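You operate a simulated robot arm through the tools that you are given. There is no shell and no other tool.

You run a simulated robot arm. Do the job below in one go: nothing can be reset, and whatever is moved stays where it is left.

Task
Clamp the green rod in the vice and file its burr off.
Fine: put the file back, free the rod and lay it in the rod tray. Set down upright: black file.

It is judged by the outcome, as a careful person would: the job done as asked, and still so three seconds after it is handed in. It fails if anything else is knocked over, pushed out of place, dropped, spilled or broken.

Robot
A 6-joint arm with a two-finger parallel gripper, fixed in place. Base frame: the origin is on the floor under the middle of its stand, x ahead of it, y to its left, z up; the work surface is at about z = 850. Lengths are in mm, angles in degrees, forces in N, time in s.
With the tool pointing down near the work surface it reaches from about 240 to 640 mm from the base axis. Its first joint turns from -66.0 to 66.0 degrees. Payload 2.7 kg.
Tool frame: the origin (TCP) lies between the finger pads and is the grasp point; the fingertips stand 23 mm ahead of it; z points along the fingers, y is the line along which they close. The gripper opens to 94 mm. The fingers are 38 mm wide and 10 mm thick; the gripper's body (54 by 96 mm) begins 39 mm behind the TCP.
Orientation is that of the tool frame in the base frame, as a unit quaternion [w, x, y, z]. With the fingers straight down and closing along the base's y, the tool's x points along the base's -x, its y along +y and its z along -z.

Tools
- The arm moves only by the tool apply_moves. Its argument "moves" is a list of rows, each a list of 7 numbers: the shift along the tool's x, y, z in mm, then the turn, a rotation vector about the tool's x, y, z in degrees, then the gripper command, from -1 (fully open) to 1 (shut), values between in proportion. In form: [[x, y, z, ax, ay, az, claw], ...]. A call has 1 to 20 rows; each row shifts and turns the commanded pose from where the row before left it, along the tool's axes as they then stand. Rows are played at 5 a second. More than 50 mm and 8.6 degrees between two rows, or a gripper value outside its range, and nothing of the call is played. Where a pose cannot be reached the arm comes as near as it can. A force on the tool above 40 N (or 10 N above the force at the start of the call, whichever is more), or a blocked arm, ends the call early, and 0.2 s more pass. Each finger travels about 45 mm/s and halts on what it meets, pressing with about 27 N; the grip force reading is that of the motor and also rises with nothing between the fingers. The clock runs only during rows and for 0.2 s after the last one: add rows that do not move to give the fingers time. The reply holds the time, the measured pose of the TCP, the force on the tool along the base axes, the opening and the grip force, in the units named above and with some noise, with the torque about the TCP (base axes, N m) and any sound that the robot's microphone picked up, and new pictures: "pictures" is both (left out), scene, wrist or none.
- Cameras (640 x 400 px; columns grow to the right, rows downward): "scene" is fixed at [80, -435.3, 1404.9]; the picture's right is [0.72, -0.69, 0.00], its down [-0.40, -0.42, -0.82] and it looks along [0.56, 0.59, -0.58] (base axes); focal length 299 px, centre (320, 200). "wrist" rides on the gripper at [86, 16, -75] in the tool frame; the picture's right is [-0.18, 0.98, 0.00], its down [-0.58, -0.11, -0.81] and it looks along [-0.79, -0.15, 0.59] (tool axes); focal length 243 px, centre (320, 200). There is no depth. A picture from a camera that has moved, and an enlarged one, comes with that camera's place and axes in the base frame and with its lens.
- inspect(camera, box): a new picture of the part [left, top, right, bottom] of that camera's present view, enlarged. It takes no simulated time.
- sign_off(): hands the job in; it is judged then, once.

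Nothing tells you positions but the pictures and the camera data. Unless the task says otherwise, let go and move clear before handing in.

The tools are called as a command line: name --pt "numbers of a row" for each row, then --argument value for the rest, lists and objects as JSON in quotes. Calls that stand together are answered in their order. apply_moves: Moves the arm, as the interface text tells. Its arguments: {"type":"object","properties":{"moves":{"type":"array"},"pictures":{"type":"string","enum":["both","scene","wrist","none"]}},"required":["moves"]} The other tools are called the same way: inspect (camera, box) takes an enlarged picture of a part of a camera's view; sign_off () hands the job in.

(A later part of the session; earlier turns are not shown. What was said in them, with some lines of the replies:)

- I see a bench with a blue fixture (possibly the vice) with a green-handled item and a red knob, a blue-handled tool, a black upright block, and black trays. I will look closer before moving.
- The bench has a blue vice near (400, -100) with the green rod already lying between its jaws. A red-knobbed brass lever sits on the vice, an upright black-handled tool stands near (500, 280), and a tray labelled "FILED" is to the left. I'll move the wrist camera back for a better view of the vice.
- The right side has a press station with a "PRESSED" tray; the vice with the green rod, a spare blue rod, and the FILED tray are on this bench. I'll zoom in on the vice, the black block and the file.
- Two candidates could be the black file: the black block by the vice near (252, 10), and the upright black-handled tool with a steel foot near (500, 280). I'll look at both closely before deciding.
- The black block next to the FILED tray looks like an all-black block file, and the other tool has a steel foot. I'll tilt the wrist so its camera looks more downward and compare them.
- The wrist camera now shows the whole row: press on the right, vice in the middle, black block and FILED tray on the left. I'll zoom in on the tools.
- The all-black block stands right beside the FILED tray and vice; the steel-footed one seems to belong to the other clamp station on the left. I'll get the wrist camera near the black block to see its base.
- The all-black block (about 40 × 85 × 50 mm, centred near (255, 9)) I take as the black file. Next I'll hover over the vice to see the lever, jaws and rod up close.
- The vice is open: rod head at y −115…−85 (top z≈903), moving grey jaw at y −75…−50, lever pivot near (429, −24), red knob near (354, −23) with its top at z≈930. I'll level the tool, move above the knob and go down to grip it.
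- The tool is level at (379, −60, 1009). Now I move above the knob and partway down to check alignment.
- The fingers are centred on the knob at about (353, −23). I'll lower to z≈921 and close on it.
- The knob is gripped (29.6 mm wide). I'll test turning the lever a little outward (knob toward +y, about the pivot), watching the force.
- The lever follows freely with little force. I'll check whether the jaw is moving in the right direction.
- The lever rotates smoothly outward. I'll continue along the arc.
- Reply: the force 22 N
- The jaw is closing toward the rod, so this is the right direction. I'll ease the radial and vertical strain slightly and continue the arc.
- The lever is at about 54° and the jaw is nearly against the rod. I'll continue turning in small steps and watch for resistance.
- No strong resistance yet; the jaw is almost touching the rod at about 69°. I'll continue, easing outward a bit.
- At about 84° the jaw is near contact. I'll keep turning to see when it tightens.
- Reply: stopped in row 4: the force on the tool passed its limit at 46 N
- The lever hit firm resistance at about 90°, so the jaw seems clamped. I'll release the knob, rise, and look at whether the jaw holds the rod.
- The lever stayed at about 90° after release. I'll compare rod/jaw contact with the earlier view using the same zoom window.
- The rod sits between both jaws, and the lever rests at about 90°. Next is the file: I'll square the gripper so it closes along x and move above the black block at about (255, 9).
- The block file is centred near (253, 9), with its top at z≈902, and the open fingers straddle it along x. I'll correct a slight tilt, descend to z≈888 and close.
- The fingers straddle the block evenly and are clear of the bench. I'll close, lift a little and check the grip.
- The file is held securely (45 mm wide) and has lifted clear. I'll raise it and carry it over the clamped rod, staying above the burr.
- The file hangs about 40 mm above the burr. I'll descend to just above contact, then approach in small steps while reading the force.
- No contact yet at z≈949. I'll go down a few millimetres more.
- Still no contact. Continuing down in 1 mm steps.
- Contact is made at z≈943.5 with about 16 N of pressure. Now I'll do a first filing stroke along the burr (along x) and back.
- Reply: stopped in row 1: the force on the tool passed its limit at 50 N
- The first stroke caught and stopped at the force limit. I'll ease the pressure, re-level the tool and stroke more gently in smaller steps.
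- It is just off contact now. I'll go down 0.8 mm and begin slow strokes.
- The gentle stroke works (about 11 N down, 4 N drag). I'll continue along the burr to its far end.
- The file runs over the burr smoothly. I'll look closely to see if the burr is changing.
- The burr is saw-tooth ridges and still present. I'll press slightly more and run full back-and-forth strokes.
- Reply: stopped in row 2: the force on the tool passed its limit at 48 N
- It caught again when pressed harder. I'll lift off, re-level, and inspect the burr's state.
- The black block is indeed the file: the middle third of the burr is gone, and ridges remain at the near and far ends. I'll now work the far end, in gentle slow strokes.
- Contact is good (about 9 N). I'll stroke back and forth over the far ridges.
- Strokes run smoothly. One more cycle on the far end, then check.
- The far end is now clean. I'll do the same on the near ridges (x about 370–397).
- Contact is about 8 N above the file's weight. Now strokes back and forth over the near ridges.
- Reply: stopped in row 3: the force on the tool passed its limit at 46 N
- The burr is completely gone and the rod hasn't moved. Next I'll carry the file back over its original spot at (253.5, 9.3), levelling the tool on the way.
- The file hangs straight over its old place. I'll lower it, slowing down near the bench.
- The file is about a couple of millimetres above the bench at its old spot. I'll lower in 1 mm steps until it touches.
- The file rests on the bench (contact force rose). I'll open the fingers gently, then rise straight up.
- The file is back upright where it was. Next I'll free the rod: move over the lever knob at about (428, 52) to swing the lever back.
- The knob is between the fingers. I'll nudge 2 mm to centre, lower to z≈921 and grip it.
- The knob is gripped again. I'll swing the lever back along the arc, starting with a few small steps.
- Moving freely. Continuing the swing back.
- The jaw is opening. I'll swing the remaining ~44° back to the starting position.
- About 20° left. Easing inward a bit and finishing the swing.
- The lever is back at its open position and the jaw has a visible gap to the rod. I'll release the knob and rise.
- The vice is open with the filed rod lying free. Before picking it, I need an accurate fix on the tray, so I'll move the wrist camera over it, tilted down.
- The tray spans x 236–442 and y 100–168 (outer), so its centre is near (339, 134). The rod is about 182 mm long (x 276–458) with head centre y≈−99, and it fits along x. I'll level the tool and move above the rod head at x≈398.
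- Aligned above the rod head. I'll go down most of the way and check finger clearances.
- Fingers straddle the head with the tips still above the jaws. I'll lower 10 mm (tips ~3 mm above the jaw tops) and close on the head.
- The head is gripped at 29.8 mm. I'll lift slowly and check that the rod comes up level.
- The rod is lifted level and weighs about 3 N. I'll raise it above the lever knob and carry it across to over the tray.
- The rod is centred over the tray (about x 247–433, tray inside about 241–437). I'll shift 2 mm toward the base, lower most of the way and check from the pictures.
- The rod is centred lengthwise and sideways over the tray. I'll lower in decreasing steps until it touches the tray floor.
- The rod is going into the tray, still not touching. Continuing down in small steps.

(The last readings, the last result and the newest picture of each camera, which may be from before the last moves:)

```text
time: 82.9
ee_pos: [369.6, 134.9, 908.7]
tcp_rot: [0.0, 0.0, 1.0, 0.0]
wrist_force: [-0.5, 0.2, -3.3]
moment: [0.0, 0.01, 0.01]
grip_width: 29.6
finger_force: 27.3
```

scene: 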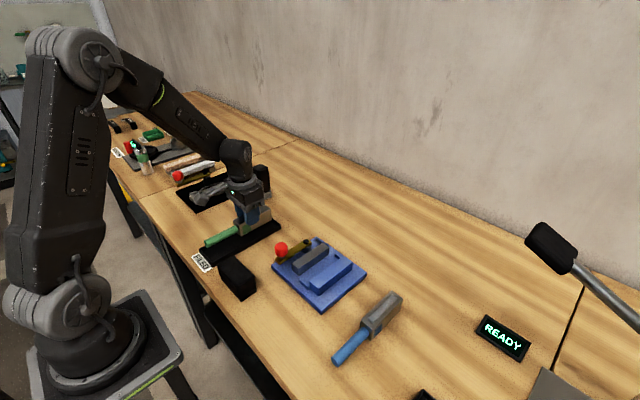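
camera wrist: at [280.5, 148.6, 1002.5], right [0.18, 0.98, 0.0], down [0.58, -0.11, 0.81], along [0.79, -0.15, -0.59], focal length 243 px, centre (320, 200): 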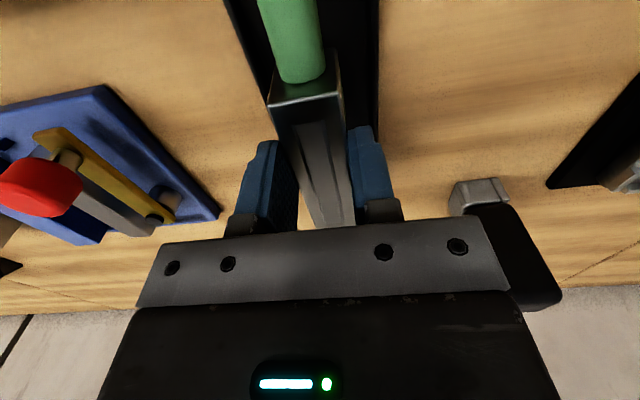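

apply_moves --pt "0 0 1.5 0 0 0 1" --pt "0 0 1.5 0 0 0 1" --pt "0 0 0 0 0 0 1" --pictures "none"

inspect --camera "scene" --box '[190, 190, 300, 280]'

```text
time: 83.7
ee_pos: [368.6, 134.8, 905.4]
tcp_rot: [-0.001, 0.0, 1.0, 0.0]
wrist_force: [-0.9, -0.3, -1.5]
moment: [0.01, 0.0, -0.05]
grip_width: 29.5
finger_force: 27.1
```

```text
4.44 times, centred on (245, 235) of scene
camera zoom: at [80.0, -435.3, 1404.9], right [0.72, -0.69, 0.0], down [-0.4, -0.42, -0.82], along [0.56, 0.59, -0.58], focal length 1330 px, centre (653, 44)
```

zoom: 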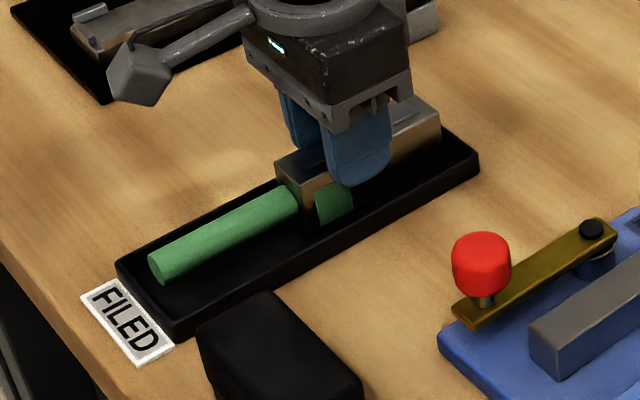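

Nearly on the floor. Continuing in 1 mm steps.

apply_moves --pt "0 0 1 0 0 0 1" --pt "0 0 1 0 0 0 1" --pt "0 0 0 0 0 0 1" --pictures "none"

```text
time: 84.5
ee_pos: [369.1, 134.4, 902.6]
tcp_rot: [0.0, 0.001, 1.0, 0.0]
wrist_force: [-0.4, -0.1, -2.0]
moment: [-0.03, 0.06, 0.0]
grip_width: 30.0
finger_force: 27.4
```

apply_moves --pt "0 0 1 0 0 0 1" --pt "0 0 0.5 0 0 0 1" --pt "0 0 0 0 0 0 1" --pictures "none"

```text
time: 85.3
ee_pos: [368.2, 135.5, 903.4]
tcp_rot: [0.0, 0.001, 1.0, 0.001]
wrist_force: [-8.7, -0.9, 22.5]
moment: [-0.02, 0.26, -0.03]
grip_width: 29.5
finger_force: 27.5
```

Contact with the tray floor (force rose). I'll ease up half a millimetre and check the rod's pose before letting go.

apply_moves --pt "0 0 -0.6 0 0 0 1" --pt "0 0 0 0 0 0 1" --pictures "both"

inspect --camera "scene" --box '[190, 190, 300, 280]'

inspect --camera "wrist" --box '[160, 0, 480, 230]'

```text
time: 85.9
ee_pos: [370.4, 135.2, 904.1]
tcp_rot: [0.001, 0.0, 1.0, 0.001]
wrist_force: [-4.8, 0.2, 18.3]
moment: [0.06, -0.23, -0.01]
grip_width: 29.7
finger_force: 27.2
camera wrist: at [281.7, 149.2, 977.3], right [0.18, 0.98, 0.0], down [0.58, -0.11, 0.81], along [0.79, -0.15, -0.59], focal length 243 px, centre (320, 200)
```

scene: 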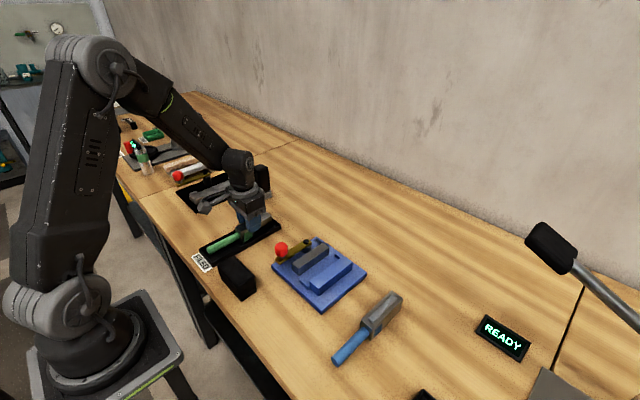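
wrist: 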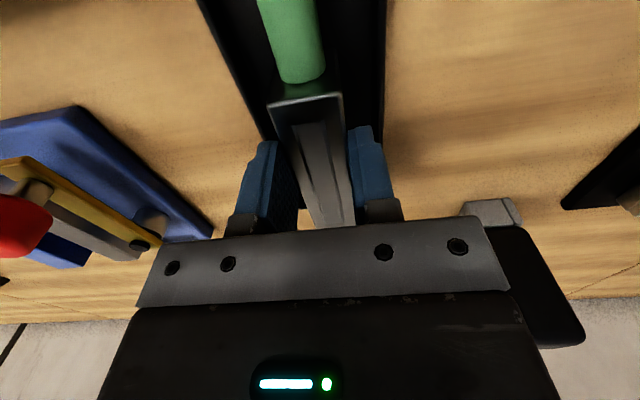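

```text
4.44 times, centred on (245, 235) of scene
camera zoom: at [79.6, -435.4, 1404.9], right [0.72, -0.69, 0.0], down [-0.4, -0.42, -0.82], along [0.56, 0.59, -0.58], focal length 1330 px, centre (653, 44)
```

zoom: 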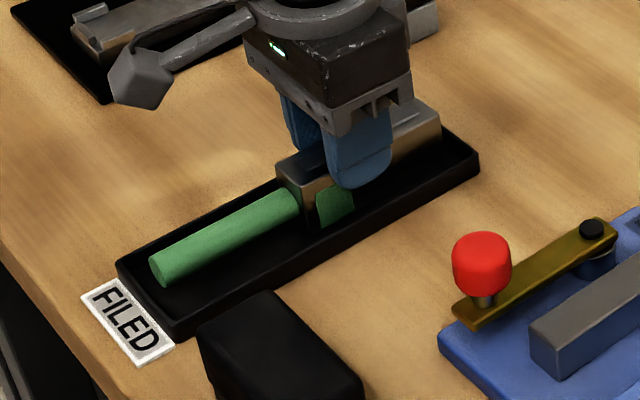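

```text
1.74 times, centred on (320, 115) of wrist
camera zoom: at [281.7, 149.2, 977.3], right [0.18, 0.98, 0.0], down [0.58, -0.11, 0.81], along [0.79, -0.15, -0.59], focal length 422 px, centre (320, 348)
```

zoom: 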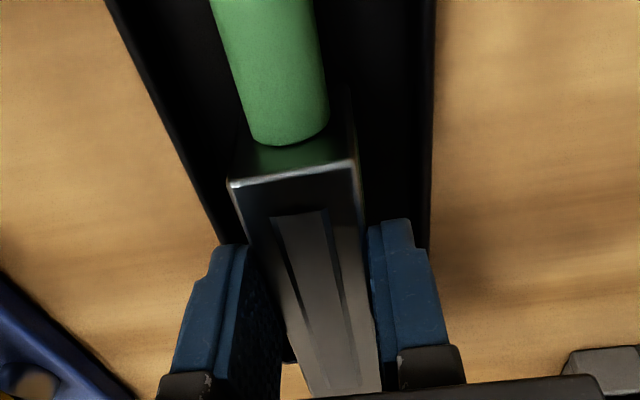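

The rod rests flat on the tray floor, inside the walls at both ends. I'll open the fingers a little and rise straight up.

apply_moves --pt "0 0 -0.5 0 0 0 1" --pt "0 0 0 0 0 0 0.2" --pt "0 0 0 0 0 0 0" --pt "0 0 0 0 0 0 0" --pt "0 0 0 0 0 0 0" --pt "0 0 -10 0 0 0 0" --pt "0 0 -30 0 0 0 0" --pt "0 0 -40 0 0 0 0" --pt "0 0 -40 0 0 0 0" --pt "0 0 0 0 0 0 0" --pictures "both"

inspect --camera "scene" --box '[180, 190, 320, 310]'

inspect --camera "wrist" --box '[160, 0, 480, 230]'

```text
time: 88.1
ee_pos: [369.7, 133.9, 1025.4]
tcp_rot: [0.0, 0.001, 1.0, 0.0]
wrist_force: [-0.3, -0.1, 0.1]
moment: [-0.03, 0.0, 0.03]
grip_width: 46.9
finger_force: 0.1
camera wrist: at [282.4, 148.6, 1098.2], right [0.18, 0.98, 0.0], down [0.58, -0.11, 0.81], along [0.79, -0.15, -0.59], focal length 243 px, centre (320, 200)
```

scene: 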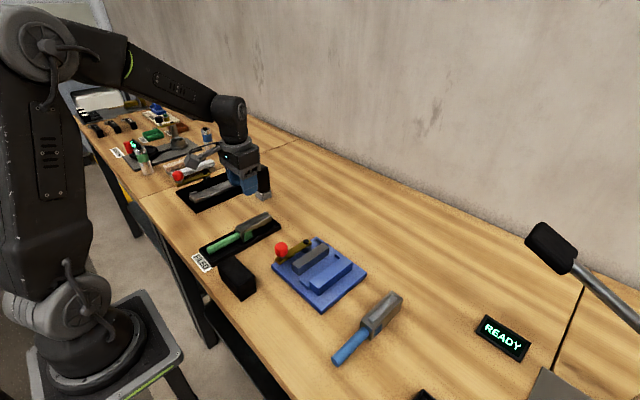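
wrist: 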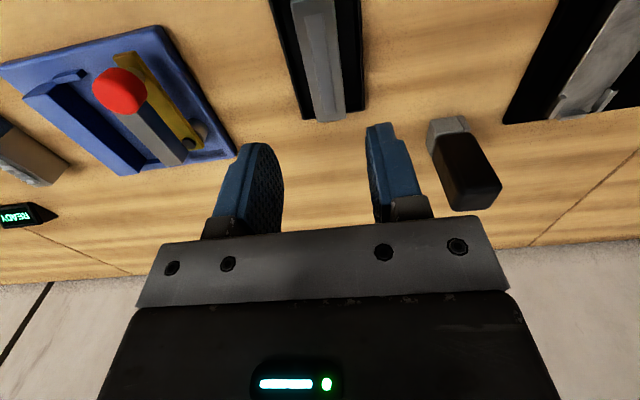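

```text
3.33 times, centred on (250, 250) of scene
camera zoom: at [79.9, -435.3, 1404.9], right [0.72, -0.69, 0.0], down [-0.4, -0.42, -0.82], along [0.56, 0.59, -0.58], focal length 997 px, centre (553, 33)
```

zoom: 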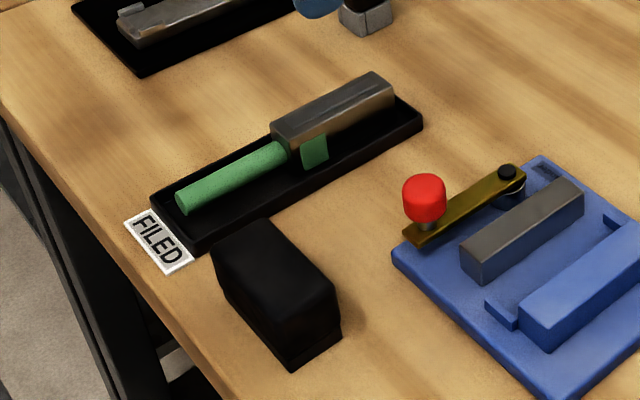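

```text
1.74 times, centred on (320, 115) of wrist
camera zoom: at [282.4, 148.6, 1098.2], right [0.18, 0.98, 0.0], down [0.58, -0.11, 0.81], along [0.79, -0.15, -0.59], focal length 422 px, centre (320, 348)
```

zoom: 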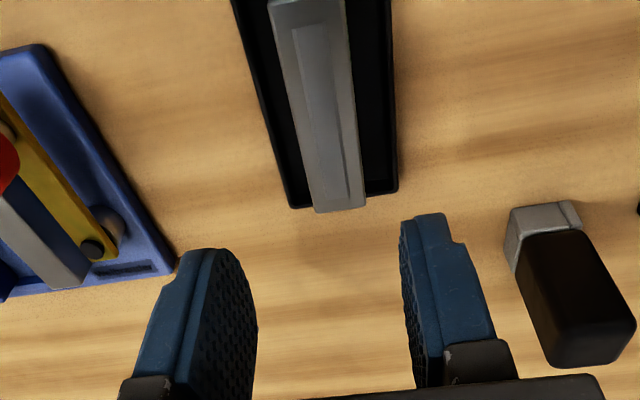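

The rod lies in the tray and the fingers are clear. I'll zoom in to confirm it lies flat with no end on the rim, and that the file and everything else are in place.

inspect --camera "scene" --box '[195, 200, 285, 275]'

apply_moves --pt "20 0 -30 0 0 0 0" --pt "20 0 -20 0 8 0 0" --pt "0 0 0 0 8 0 0" --pt "0 0 0 0 8 0 0" --pt "0 0 0 0 8 0 0" --pt "0 0 0 0 0 0 0" --pictures "both"

inspect --camera "wrist" --box '[160, 0, 480, 235]'

```text
5.33 times, centred on (240, 238) of scene
camera zoom: at [79.9, -435.3, 1404.9], right [0.72, -0.69, 0.0], down [-0.4, -0.42, -0.82], along [0.56, 0.59, -0.58], focal length 1596 px, centre (747, 0)
```

zoom: 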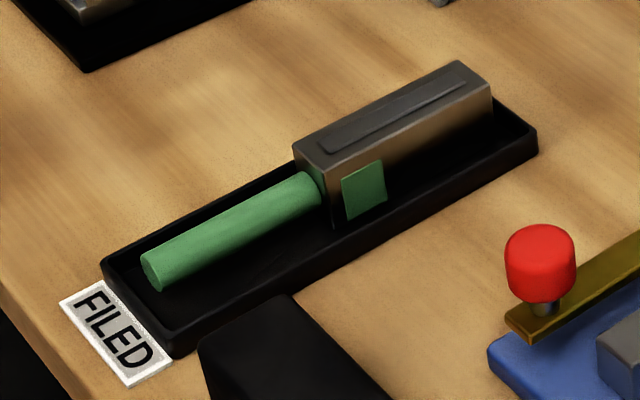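

```text
time: 89.5
ee_pos: [330.4, 133.6, 1073.7]
tcp_rot: [-0.276, 0.0, 0.961, 0.0]
wrist_force: [0.0, -0.3, 0.3]
moment: [0.02, 0.02, -0.02]
grip_width: 46.9
finger_force: 0.0
camera wrist: at [294.5, 148.7, 1182.5], right [0.16, 0.98, -0.1], down [0.92, -0.11, 0.37], along [0.36, -0.15, -0.92], focal length 243 px, centre (320, 200)
```

scene: 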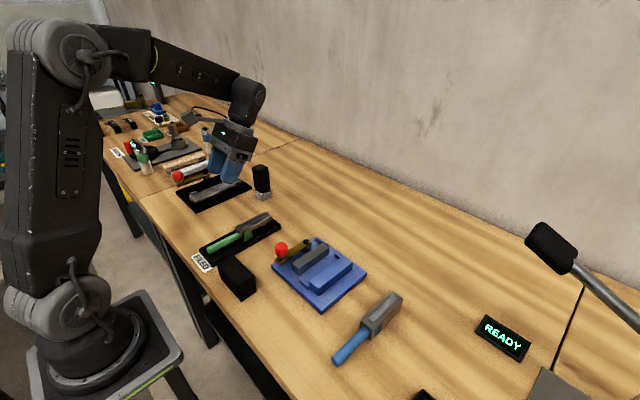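
wrist: 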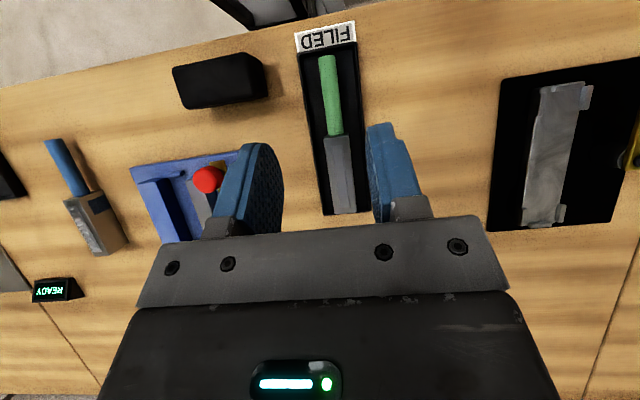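

```text
1.70 times, centred on (320, 118) of wrist
camera zoom: at [294.5, 148.7, 1182.5], right [0.16, 0.98, -0.1], down [0.92, -0.11, 0.37], along [0.36, -0.15, -0.92], focal length 413 px, centre (320, 340)
```

zoom: 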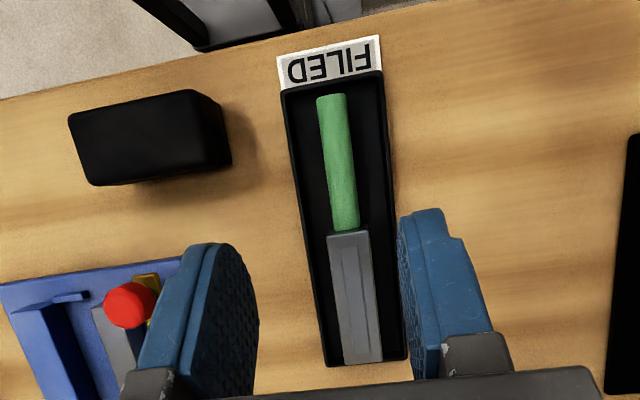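

The rod lies flat and centred in the FILED tray, burr-free. I'll compare the file's place with the first view before handing in.

inspect --camera "scene" --box '[180, 200, 300, 310]'

inspect --camera "scene" --box '[260, 220, 380, 320]'

```text
3.64 times, centred on (240, 255) of scene
camera zoom: at [80.0, -435.3, 1404.9], right [0.72, -0.69, 0.0], down [-0.4, -0.42, -0.82], along [0.56, 0.59, -0.58], focal length 1088 px, centre (611, 0)
```

zoom: 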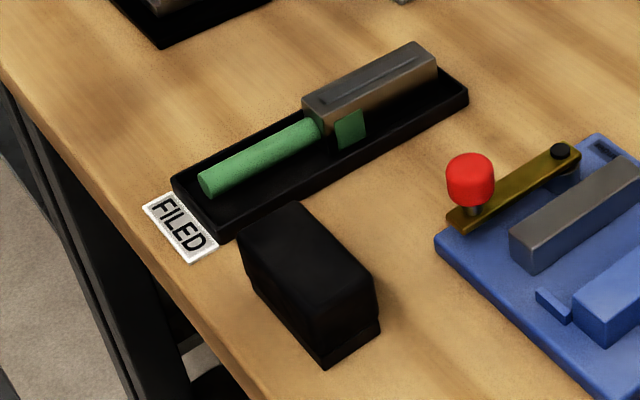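

```text
4.00 times, centred on (320, 270) of scene
camera zoom: at [80.0, -435.3, 1404.9], right [0.72, -0.69, 0.0], down [-0.4, -0.42, -0.82], along [0.56, 0.59, -0.58], focal length 1197 px, centre (320, -80)
```

zoom: 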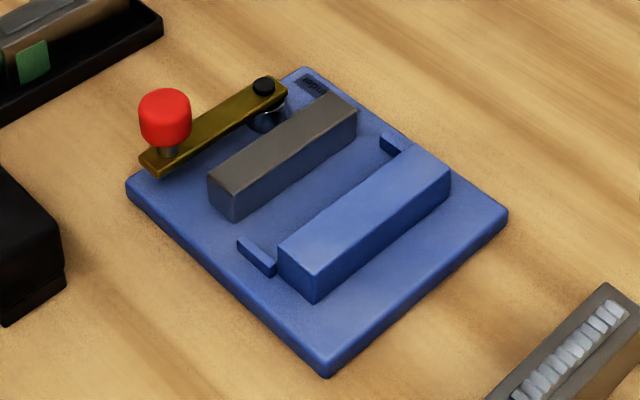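

The green rod, with its burr removed, lies in the FILED tray. The black file stands upright within a few millimetres of where it started, and the vice lever is back at its open position. The blue rod and the other things on the bench look unmoved, and the gripper is empty and clear, so I'm handing in.

sign_off

```text
The job is handed in.
```

The green rod is filed clean of its burr and lies flat in the FILED tray. I handed the job in.

- **Filing:** I clamped the rod by swinging the lever through about 90°. The file then caught and stopped at the force limit three times, so I used lighter strokes. The last close view showed no ridges left on the rod.
- **File:** I took the all-black block next to the FILED tray to be the black file, and the burr came off under it. It stands upright again within a few millimetres of where it started.
- **Vice and bench:** The vice is open, with its lever back at the starting position. The blue rod and the other things in view look unmoved. The gripper is empty and raised clear of the tray.
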